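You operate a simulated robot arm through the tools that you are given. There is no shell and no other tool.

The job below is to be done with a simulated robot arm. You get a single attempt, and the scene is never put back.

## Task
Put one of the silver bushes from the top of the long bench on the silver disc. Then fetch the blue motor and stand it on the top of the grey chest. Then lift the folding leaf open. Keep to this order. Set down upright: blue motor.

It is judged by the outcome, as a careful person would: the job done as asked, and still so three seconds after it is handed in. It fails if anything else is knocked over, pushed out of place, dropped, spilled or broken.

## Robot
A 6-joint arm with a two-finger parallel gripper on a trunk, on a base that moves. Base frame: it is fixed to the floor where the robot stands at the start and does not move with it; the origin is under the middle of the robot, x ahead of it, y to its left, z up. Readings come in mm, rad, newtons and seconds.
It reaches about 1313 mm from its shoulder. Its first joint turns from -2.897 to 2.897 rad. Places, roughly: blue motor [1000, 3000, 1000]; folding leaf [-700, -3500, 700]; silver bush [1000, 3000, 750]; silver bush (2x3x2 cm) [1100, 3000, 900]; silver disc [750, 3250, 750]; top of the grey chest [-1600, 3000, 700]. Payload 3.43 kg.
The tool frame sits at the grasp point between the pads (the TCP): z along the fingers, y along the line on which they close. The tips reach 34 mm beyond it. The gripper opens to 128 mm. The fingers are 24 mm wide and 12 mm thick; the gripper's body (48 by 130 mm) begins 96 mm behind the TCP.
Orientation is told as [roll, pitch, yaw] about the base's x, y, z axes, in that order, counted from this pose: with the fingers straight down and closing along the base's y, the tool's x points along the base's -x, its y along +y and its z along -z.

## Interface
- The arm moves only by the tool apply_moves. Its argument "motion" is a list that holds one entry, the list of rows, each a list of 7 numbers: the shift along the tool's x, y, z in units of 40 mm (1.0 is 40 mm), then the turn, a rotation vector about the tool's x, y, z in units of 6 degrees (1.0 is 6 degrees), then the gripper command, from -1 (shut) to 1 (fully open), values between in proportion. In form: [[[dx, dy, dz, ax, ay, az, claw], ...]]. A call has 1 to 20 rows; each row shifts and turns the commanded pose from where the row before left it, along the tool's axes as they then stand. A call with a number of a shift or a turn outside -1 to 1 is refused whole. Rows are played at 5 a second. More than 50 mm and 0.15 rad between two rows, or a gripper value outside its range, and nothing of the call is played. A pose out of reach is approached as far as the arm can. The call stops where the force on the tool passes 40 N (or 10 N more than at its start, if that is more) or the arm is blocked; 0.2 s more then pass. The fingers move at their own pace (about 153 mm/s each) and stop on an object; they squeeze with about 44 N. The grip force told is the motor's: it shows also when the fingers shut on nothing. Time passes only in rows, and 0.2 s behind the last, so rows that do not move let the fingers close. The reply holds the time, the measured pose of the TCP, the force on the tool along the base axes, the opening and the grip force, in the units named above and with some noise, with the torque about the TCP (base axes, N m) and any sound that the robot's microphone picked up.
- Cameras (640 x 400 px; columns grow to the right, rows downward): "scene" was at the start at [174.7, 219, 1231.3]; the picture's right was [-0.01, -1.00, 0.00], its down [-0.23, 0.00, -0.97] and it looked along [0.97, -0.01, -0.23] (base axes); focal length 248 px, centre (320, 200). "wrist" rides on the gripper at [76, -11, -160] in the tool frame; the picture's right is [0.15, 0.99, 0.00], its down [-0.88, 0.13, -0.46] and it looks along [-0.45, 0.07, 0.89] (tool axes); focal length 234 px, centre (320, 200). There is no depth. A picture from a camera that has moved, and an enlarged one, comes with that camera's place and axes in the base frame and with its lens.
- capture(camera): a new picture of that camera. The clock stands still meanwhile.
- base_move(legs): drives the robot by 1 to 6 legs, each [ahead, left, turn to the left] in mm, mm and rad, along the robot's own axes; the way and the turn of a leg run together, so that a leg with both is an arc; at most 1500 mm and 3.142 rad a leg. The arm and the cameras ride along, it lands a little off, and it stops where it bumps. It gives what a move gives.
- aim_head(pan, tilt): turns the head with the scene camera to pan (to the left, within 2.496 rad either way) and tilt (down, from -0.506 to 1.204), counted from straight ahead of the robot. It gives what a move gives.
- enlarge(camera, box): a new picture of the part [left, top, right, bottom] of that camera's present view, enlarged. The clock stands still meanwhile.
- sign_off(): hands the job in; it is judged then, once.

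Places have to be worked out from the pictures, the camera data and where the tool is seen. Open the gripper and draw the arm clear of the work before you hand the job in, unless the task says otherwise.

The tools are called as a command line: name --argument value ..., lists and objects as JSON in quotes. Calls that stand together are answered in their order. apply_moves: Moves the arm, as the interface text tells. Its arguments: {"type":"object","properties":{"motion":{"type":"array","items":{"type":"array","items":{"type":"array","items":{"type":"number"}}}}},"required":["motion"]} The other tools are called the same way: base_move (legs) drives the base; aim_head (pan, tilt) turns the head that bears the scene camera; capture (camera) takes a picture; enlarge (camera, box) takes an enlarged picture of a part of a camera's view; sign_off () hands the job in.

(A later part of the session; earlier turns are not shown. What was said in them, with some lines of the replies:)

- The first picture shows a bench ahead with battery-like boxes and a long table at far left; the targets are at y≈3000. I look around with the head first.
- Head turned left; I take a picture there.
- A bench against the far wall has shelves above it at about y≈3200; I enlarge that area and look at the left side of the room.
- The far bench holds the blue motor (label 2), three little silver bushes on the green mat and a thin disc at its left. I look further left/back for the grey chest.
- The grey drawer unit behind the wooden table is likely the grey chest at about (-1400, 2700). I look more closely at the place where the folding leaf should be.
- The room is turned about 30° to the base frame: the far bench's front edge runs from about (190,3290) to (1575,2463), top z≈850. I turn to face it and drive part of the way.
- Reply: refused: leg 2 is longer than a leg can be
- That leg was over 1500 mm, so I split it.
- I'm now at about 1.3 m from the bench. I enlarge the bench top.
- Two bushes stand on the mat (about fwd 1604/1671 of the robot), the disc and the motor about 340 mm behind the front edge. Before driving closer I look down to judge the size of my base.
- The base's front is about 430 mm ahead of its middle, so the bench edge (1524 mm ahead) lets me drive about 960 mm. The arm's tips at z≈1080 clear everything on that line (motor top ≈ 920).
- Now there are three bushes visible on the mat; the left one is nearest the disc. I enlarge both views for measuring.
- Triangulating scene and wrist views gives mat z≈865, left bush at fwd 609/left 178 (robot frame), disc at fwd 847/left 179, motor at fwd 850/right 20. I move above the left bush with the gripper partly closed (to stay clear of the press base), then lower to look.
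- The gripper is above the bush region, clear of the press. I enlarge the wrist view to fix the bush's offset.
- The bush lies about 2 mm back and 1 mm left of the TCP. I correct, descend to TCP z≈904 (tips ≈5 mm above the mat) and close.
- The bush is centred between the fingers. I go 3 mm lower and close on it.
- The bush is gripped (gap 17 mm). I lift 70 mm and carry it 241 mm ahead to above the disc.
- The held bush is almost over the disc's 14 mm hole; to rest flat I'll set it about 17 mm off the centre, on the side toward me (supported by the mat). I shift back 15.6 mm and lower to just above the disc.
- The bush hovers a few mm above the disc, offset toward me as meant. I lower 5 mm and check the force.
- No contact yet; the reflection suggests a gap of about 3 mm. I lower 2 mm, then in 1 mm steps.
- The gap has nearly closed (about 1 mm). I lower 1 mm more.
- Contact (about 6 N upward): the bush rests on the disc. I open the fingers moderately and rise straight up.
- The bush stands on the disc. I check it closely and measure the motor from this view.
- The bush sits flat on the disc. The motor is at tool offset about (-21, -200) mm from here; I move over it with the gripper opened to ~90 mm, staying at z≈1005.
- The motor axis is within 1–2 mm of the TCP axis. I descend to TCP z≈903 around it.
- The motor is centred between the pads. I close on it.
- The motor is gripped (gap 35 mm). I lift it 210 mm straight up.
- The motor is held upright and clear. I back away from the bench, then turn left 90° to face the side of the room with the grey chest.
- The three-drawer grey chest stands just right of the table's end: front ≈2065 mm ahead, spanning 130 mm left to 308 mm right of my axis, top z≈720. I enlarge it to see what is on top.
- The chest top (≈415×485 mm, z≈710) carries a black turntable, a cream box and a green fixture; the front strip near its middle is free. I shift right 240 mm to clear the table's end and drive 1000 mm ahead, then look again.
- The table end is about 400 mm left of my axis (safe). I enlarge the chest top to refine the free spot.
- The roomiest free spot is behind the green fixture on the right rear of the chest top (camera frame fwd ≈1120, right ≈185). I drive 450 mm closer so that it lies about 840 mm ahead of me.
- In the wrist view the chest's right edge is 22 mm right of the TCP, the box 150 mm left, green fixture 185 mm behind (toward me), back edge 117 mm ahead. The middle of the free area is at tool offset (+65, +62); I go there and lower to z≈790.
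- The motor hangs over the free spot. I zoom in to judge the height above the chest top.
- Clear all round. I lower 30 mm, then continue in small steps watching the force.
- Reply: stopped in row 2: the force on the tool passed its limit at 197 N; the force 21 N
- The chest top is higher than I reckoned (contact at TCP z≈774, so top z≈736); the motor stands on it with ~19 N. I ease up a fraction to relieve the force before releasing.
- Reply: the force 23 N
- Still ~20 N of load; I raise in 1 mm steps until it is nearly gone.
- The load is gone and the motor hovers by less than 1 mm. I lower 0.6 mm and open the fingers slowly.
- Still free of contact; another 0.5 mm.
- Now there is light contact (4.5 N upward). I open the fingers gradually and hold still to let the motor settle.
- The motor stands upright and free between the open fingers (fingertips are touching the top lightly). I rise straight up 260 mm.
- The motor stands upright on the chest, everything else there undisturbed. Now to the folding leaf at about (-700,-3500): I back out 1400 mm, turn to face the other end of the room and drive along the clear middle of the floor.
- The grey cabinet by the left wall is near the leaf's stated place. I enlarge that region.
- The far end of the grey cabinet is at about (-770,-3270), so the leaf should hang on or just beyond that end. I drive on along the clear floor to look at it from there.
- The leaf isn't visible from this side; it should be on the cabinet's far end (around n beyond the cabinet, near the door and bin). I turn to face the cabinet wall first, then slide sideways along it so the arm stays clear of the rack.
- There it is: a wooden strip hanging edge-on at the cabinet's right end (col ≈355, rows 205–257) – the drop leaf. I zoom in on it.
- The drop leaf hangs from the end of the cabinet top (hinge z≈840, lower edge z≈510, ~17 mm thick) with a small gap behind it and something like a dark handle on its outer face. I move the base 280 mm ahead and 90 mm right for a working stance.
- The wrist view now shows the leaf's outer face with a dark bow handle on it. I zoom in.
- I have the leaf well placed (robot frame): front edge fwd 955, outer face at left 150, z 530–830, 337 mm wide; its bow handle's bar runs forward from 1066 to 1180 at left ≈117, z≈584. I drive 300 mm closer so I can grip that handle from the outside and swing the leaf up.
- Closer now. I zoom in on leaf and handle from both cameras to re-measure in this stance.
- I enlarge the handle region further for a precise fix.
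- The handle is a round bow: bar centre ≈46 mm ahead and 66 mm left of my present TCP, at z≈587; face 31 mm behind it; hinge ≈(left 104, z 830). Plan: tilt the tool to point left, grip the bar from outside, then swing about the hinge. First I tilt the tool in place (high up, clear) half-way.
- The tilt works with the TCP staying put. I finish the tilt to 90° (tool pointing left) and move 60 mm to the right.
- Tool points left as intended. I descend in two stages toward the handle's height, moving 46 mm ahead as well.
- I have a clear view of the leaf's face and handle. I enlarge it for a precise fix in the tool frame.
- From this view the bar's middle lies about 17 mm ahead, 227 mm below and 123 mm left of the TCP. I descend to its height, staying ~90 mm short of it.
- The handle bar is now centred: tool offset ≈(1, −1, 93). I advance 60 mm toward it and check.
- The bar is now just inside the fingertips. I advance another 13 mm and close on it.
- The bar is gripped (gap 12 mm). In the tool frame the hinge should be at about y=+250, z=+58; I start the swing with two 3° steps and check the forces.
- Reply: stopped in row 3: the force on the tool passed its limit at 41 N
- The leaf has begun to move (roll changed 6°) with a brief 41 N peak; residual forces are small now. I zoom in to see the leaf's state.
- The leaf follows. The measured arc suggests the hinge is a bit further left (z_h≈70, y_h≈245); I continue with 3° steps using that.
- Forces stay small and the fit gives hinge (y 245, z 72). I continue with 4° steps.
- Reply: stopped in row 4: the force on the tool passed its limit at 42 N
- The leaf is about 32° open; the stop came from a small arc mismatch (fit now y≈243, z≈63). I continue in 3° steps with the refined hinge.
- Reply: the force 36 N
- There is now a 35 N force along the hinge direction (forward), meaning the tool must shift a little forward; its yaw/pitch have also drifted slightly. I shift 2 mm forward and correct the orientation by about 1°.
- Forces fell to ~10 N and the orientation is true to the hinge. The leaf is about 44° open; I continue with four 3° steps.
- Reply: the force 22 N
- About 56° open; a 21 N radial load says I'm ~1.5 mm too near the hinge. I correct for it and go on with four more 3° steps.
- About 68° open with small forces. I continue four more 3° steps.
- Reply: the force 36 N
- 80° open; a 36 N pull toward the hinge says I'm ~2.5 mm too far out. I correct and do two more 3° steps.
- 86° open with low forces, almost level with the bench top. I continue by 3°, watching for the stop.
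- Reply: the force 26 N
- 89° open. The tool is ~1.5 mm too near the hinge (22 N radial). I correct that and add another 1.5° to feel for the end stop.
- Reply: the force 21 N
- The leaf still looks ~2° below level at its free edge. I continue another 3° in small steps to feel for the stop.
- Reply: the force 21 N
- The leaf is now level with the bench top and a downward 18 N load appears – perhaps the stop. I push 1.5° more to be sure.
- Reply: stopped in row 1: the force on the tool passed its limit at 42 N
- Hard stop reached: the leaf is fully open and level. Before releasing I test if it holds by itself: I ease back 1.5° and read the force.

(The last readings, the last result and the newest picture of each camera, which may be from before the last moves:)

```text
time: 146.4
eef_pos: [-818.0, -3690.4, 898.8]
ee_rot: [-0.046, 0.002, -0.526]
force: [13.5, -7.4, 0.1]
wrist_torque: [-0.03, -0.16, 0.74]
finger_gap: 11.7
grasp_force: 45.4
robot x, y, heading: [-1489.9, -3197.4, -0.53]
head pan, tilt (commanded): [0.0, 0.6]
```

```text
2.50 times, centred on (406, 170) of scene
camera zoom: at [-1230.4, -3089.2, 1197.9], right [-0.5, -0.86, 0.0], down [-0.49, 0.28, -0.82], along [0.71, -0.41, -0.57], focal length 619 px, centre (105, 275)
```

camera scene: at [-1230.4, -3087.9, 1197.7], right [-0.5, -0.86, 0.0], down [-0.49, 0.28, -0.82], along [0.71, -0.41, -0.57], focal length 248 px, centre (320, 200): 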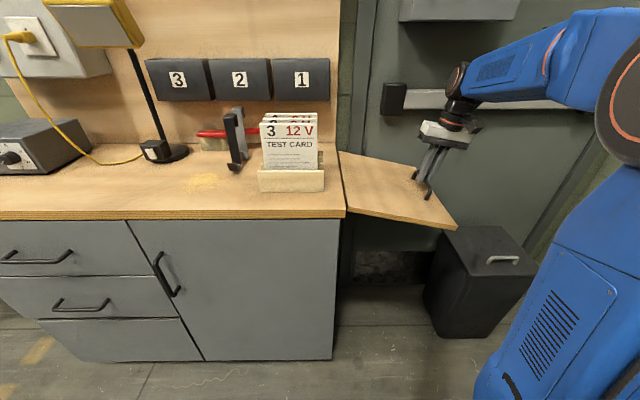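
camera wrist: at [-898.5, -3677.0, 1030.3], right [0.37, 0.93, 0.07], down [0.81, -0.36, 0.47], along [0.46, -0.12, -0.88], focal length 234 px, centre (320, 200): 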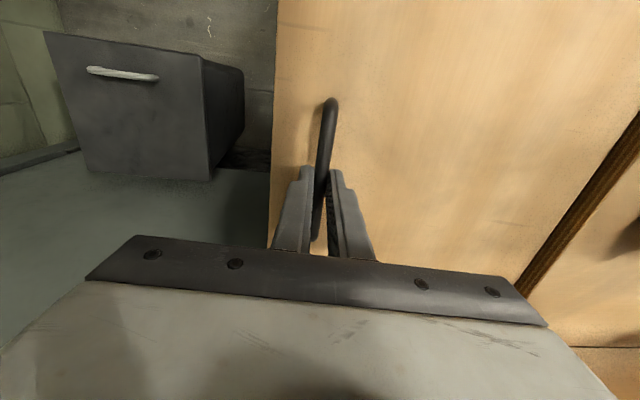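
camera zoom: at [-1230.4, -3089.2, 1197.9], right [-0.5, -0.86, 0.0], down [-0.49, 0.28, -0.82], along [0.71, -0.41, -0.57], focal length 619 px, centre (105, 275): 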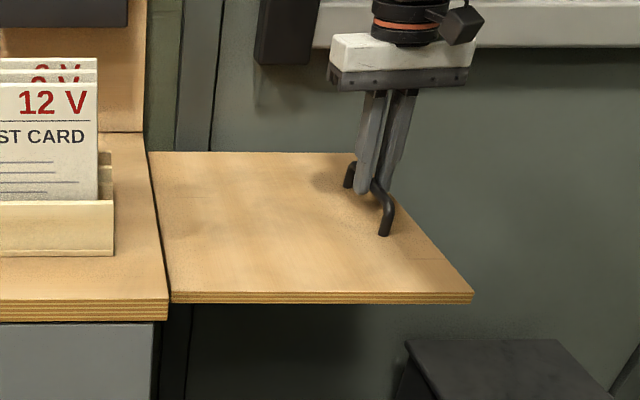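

The vertical force is about zero, so the leaf hardly weighs on the gripper. I lower 3° more and read again to learn if hinge friction holds it.

apply_moves --motion '[[[-0.02, -0.047, 0.158, -0.25, 0, 0, -1], [-0.02, -0.047, 0.158, -0.25, 0, 0, -1], [0, 0, 0, 0, 0, 0, -1]]]'

```text
time: 147.2
eef_pos: [-819.7, -3692.1, 887.8]
ee_rot: [0.006, 0.004, -0.524]
force: [8.1, 10.0, 2.7]
wrist_torque: [0.02, -0.61, 0.72]
finger_gap: 11.7
grasp_force: 45.1
robot x, y, heading: [-1488.5, -3194.1, -0.527]
head pan, tilt (commanded): [0.0, 0.6]
```

Lowering needs a slight push, so friction appears to hold the leaf. I swing it back up to the stop.

apply_moves --motion '[[[0, 0.03, -0.158, 0.25, 0, 0, -1], [0, 0.047, -0.158, 0.25, 0, 0, -1], [0, 0.03, -0.09, 0.15, 0, 0, -1], [0, 0, 0, 0, 0, 0, -1]]]'

enlarge --camera "scene" --box '[310, 90, 502, 250]'

enlarge --camera "wrist" --box '[250, 70, 400, 240]'

```text
time: 148.2
eef_pos: [-817.0, -3690.4, 902.4]
ee_rot: [-0.065, 0.007, -0.525]
force: [2.4, 24.4, -16.5]
wrist_torque: [0.5, -0.18, 0.72]
finger_gap: 11.7
grasp_force: 45.3
robot x, y, heading: [-1486.9, -3194.1, -0.527]
head pan, tilt (commanded): [0.0, 0.6]
```

```text
2.50 times, centred on (406, 170) of scene
camera zoom: at [-1230.5, -3088.4, 1197.8], right [-0.5, -0.86, 0.0], down [-0.49, 0.28, -0.82], along [0.71, -0.41, -0.57], focal length 619 px, centre (105, 275)
```

zoom: 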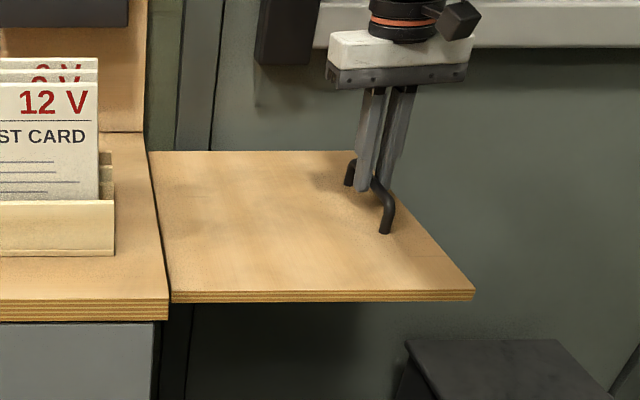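

```text
2.35 times, centred on (325, 155) of wrist
camera zoom: at [-882.6, -3653.0, 1063.7], right [0.37, 0.93, -0.06], down [0.84, -0.3, 0.44], along [0.39, -0.21, -0.9], focal length 551 px, centre (308, 306)
```

zoom: 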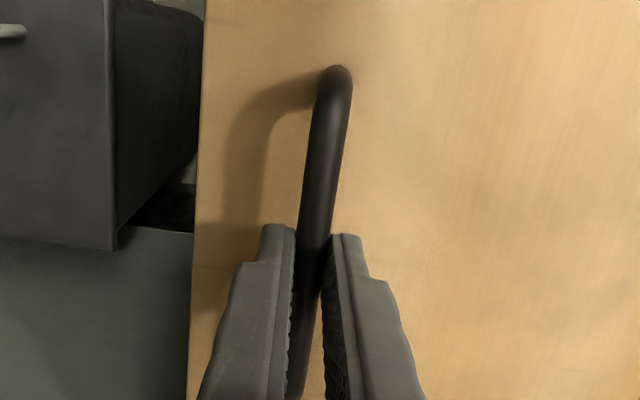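

At the stop again. I relax the residual loads by a millimetre or so and then open the fingers in stages.

apply_moves --motion '[[[0, 0.035, 0.01, 0, 0, 0, -1], [0, 0, 0, 0, 0, 0, -1]]]'

apply_moves --motion '[[[0, 0, 0, 0, 0, 0, -0.7], [0, 0, 0, 0, 0, 0, -0.5], [0, 0, 0, 0, 0, 0, -0.3], [0, 0, 0, 0, 0, 0, -0.3]]]'

enlarge --camera "scene" --box '[310, 90, 502, 250]'

```text
time: 148.8
eef_pos: [-817.9, -3689.9, 902.6]
ee_rot: [-0.064, 0.005, -0.524]
force: [-10.7, 19.3, -16.9]
wrist_torque: [0.95, 1.24, 0.67]
finger_gap: 11.8
grasp_force: 45.1
robot x, y, heading: [-1489.3, -3192.9, -0.525]
head pan, tilt (commanded): [0.0, 0.6]
```

```text
time: 149.8
eef_pos: [-815.6, -3689.9, 904.0]
ee_rot: [-0.062, 0.004, -0.525]
force: [0.1, -0.1, 0.1]
wrist_torque: [0.01, 0.03, 0.01]
finger_gap: 44.9
grasp_force: 0.1
robot x, y, heading: [-1490.4, -3192.5, -0.523]
head pan, tilt (commanded): [0.0, 0.6]
```

```text
2.50 times, centred on (406, 170) of scene
camera zoom: at [-1230.9, -3089.0, 1198.0], right [-0.5, -0.86, 0.0], down [-0.49, 0.28, -0.83], along [0.71, -0.41, -0.57], focal length 619 px, centre (105, 275)
```

zoom: 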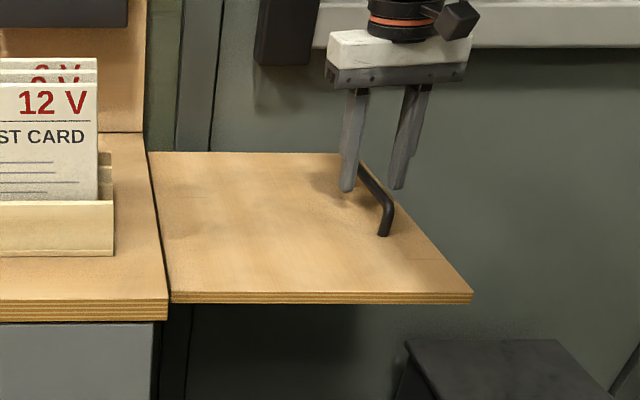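

The leaf stays level after release. I withdraw the gripper straight up and look again.

apply_moves --motion '[[[0, 0, -0.4, 0, 0, 0, -0.3], [0, 0, -0.75, 0, 0, 0, -0.3], [0, 0, -0.75, 0, 0, 0, -0.3], [0, 0, -0.75, 0, 0, 0, -0.3], [0, 0, -0.75, 0, 0, 0, -0.3], [0, 0, 0, 0, 0, 0, -0.3], [0, 0, 0, 0, 0, 0, -0.3], [0, 0, 0, 0, 0, 0, -0.3], [0, 0, 0, 0, 0, 0, -0.3]]]'

capture --camera "scene"

enlarge --camera "scene" --box '[310, 90, 502, 250]'

```text
time: 151.8
eef_pos: [-814.5, -3682.6, 1037.7]
ee_rot: [-0.062, 0.004, -0.525]
force: [-1.1, 0.0, -0.2]
wrist_torque: [0.04, 0.01, 0.03]
finger_gap: 44.8
grasp_force: 0.1
robot x, y, heading: [-1488.0, -3193.3, -0.524]
head pan, tilt (commanded): [0.0, 0.6]
```

```text
taken
camera scene: at [-1231.0, -3089.0, 1198.0], right [-0.5, -0.86, 0.0], down [-0.49, 0.28, -0.83], along [0.71, -0.41, -0.57], focal length 248 px, centre (320, 200)
```

scene: 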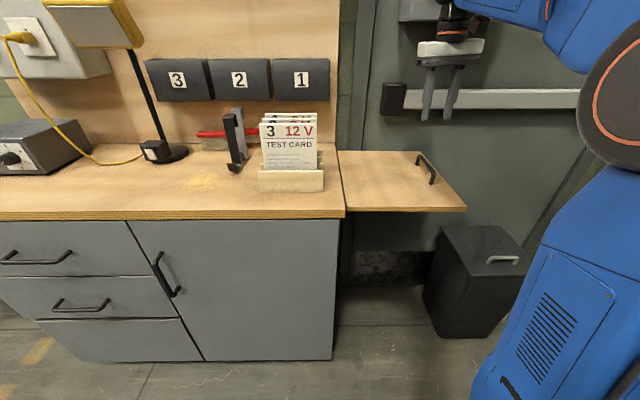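

```text
2.50 times, centred on (406, 170) of scene
camera zoom: at [-1231.0, -3089.0, 1198.0], right [-0.5, -0.86, 0.0], down [-0.49, 0.28, -0.83], along [0.71, -0.41, -0.57], focal length 619 px, centre (105, 275)
```

zoom: 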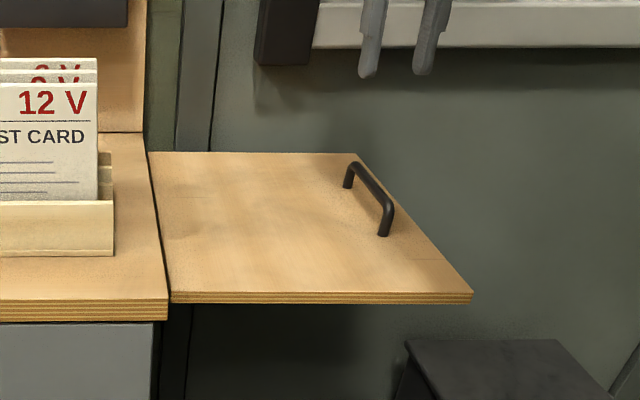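

The leaf has stayed open and level for 2 s. I open the gripper, raise it a bit and drive back 500 mm to be clear of the work.

apply_moves --motion '[[[0, 0, -0.75, 0, 0, 0, 0], [0, 0, -0.75, 0, 0, 0, 0.5], [0, 0, 0, 0, 0, 0, 1], [0, 0, 0, 0, 0, 0, 1]]]'

base_move --legs '[[-500, 0, 0]]'

capture --camera "scene"

enlarge --camera "scene" --box '[280, 90, 440, 220]'

```text
time: 152.8
eef_pos: [-812.2, -3679.5, 1096.4]
ee_rot: [-0.063, 0.005, -0.526]
force: [0.6, -0.7, 0.0]
wrist_torque: [0.02, 0.0, 0.02]
finger_gap: 128.2
grasp_force: 0.0
robot x, y, heading: [-1484.2, -3195.6, -0.528]
head pan, tilt (commanded): [0.0, 0.6]
```

```text
time: 155.7
eef_pos: [-1247.8, -3425.7, 1095.3]
ee_rot: [-0.062, 0.003, -0.522]
force: [0.4, -0.4, -0.7]
wrist_torque: [-0.02, -0.02, 0.02]
finger_gap: 128.0
grasp_force: 0.1
robot x, y, heading: [-1924.3, -2938.8, -0.527]
head pan, tilt (commanded): [0.0, 0.6]
```

```text
taken
camera scene: at [-1667.2, -2835.5, 1198.0], right [-0.5, -0.86, 0.0], down [-0.49, 0.28, -0.83], along [0.71, -0.41, -0.56], focal length 248 px, centre (320, 200)
```

scene: 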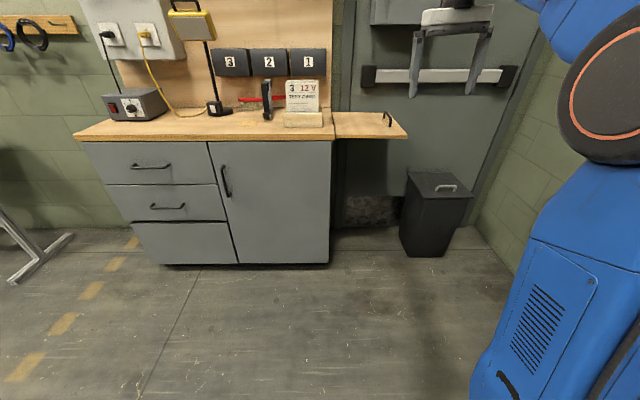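

```text
3.08 times, centred on (360, 155) of scene
camera zoom: at [-1667.2, -2835.5, 1198.0], right [-0.5, -0.86, 0.0], down [-0.49, 0.28, -0.83], along [0.71, -0.41, -0.56], focal length 762 px, centre (197, 338)
```

zoom: 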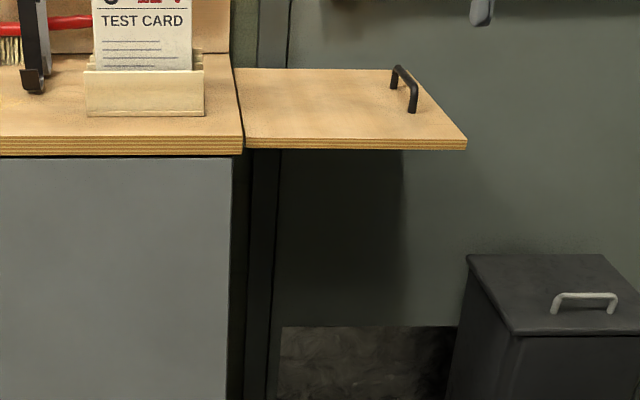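

The leaf remains open and level. For a last check I look back across the room at the bench and the chest.

aim_head --pan 1.85 --tilt 0.1

capture --camera "scene"

enlarge --camera "scene" --box '[240, 170, 400, 240]'

```text
time: 157.6
eef_pos: [-1248.0, -3426.8, 1095.1]
ee_rot: [-0.063, 0.002, -0.523]
force: [-0.2, -0.5, -1.1]
wrist_torque: [0.02, 0.03, 0.01]
finger_gap: 127.9
grasp_force: 0.1
robot x, y, heading: [-1928.8, -2944.2, -0.527]
head pan, tilt (commanded): [1.85, 0.099]
```

```text
taken
camera scene: at [-1721.1, -2701.9, 1244.1], right [0.97, -0.24, 0.0], down [-0.02, -0.1, -0.99], along [0.24, 0.96, -0.1], focal length 248 px, centre (320, 200)
```

scene: 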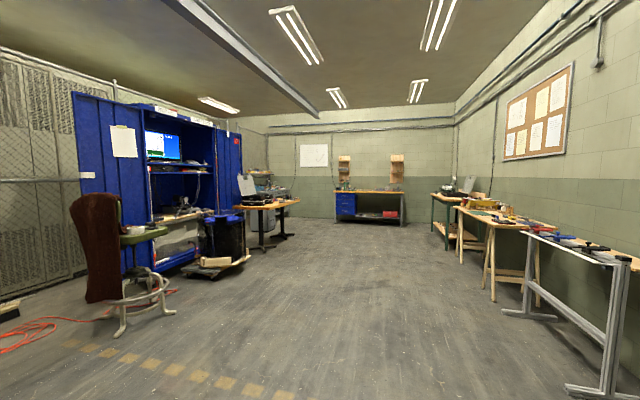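

```text
4.00 times, centred on (320, 205) of scene
camera zoom: at [-1721.1, -2701.9, 1244.1], right [0.97, -0.24, 0.0], down [-0.02, -0.1, -0.99], along [0.24, 0.96, -0.1], focal length 991 px, centre (320, 180)
```

zoom: 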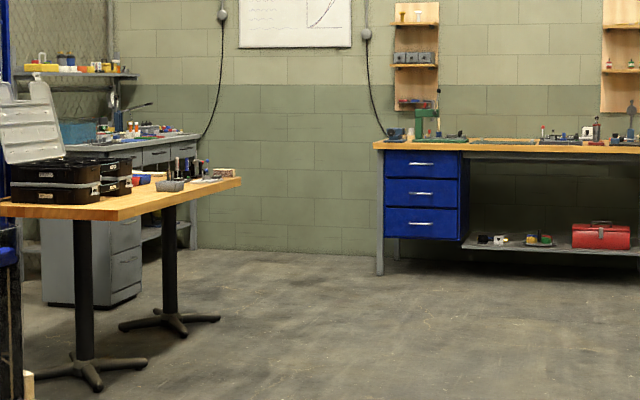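

The room looks undisturbed, and earlier close views showed the bush flat on the disc and the motor upright on the chest. The leaf is open and level, the gripper is open and clear, so I hand the job in.

sign_off

```text
The job is handed in.
```

The job is handed in, with all three steps done in the order you asked. The result of the judging isn't known to me.

- **Silver bush:** it sits flat on the silver disc, about 17 mm off the centre. I placed it there because the disc has a hole in the middle almost as wide as the bush.
- **Blue motor:** it stands upright on the top of the grey chest, in the clear space at the right rear behind the green fixture. It came down harder than I meant: the chest top was about 25 mm higher than I had reckoned, and the force peaked at 197 N. Close views afterwards showed the motor upright and the other things on the chest where they had been.
- **Folding leaf:** it is fully open, level with the cabinet top. I let go of the handle, raised the gripper and drove back 500 mm. The leaf was still level in the last close view, about 6 seconds after release.

I saw nothing else knocked over or moved. The bush and motor were last checked up close when I set them down. A final look across the room was too far away to show them clearly.
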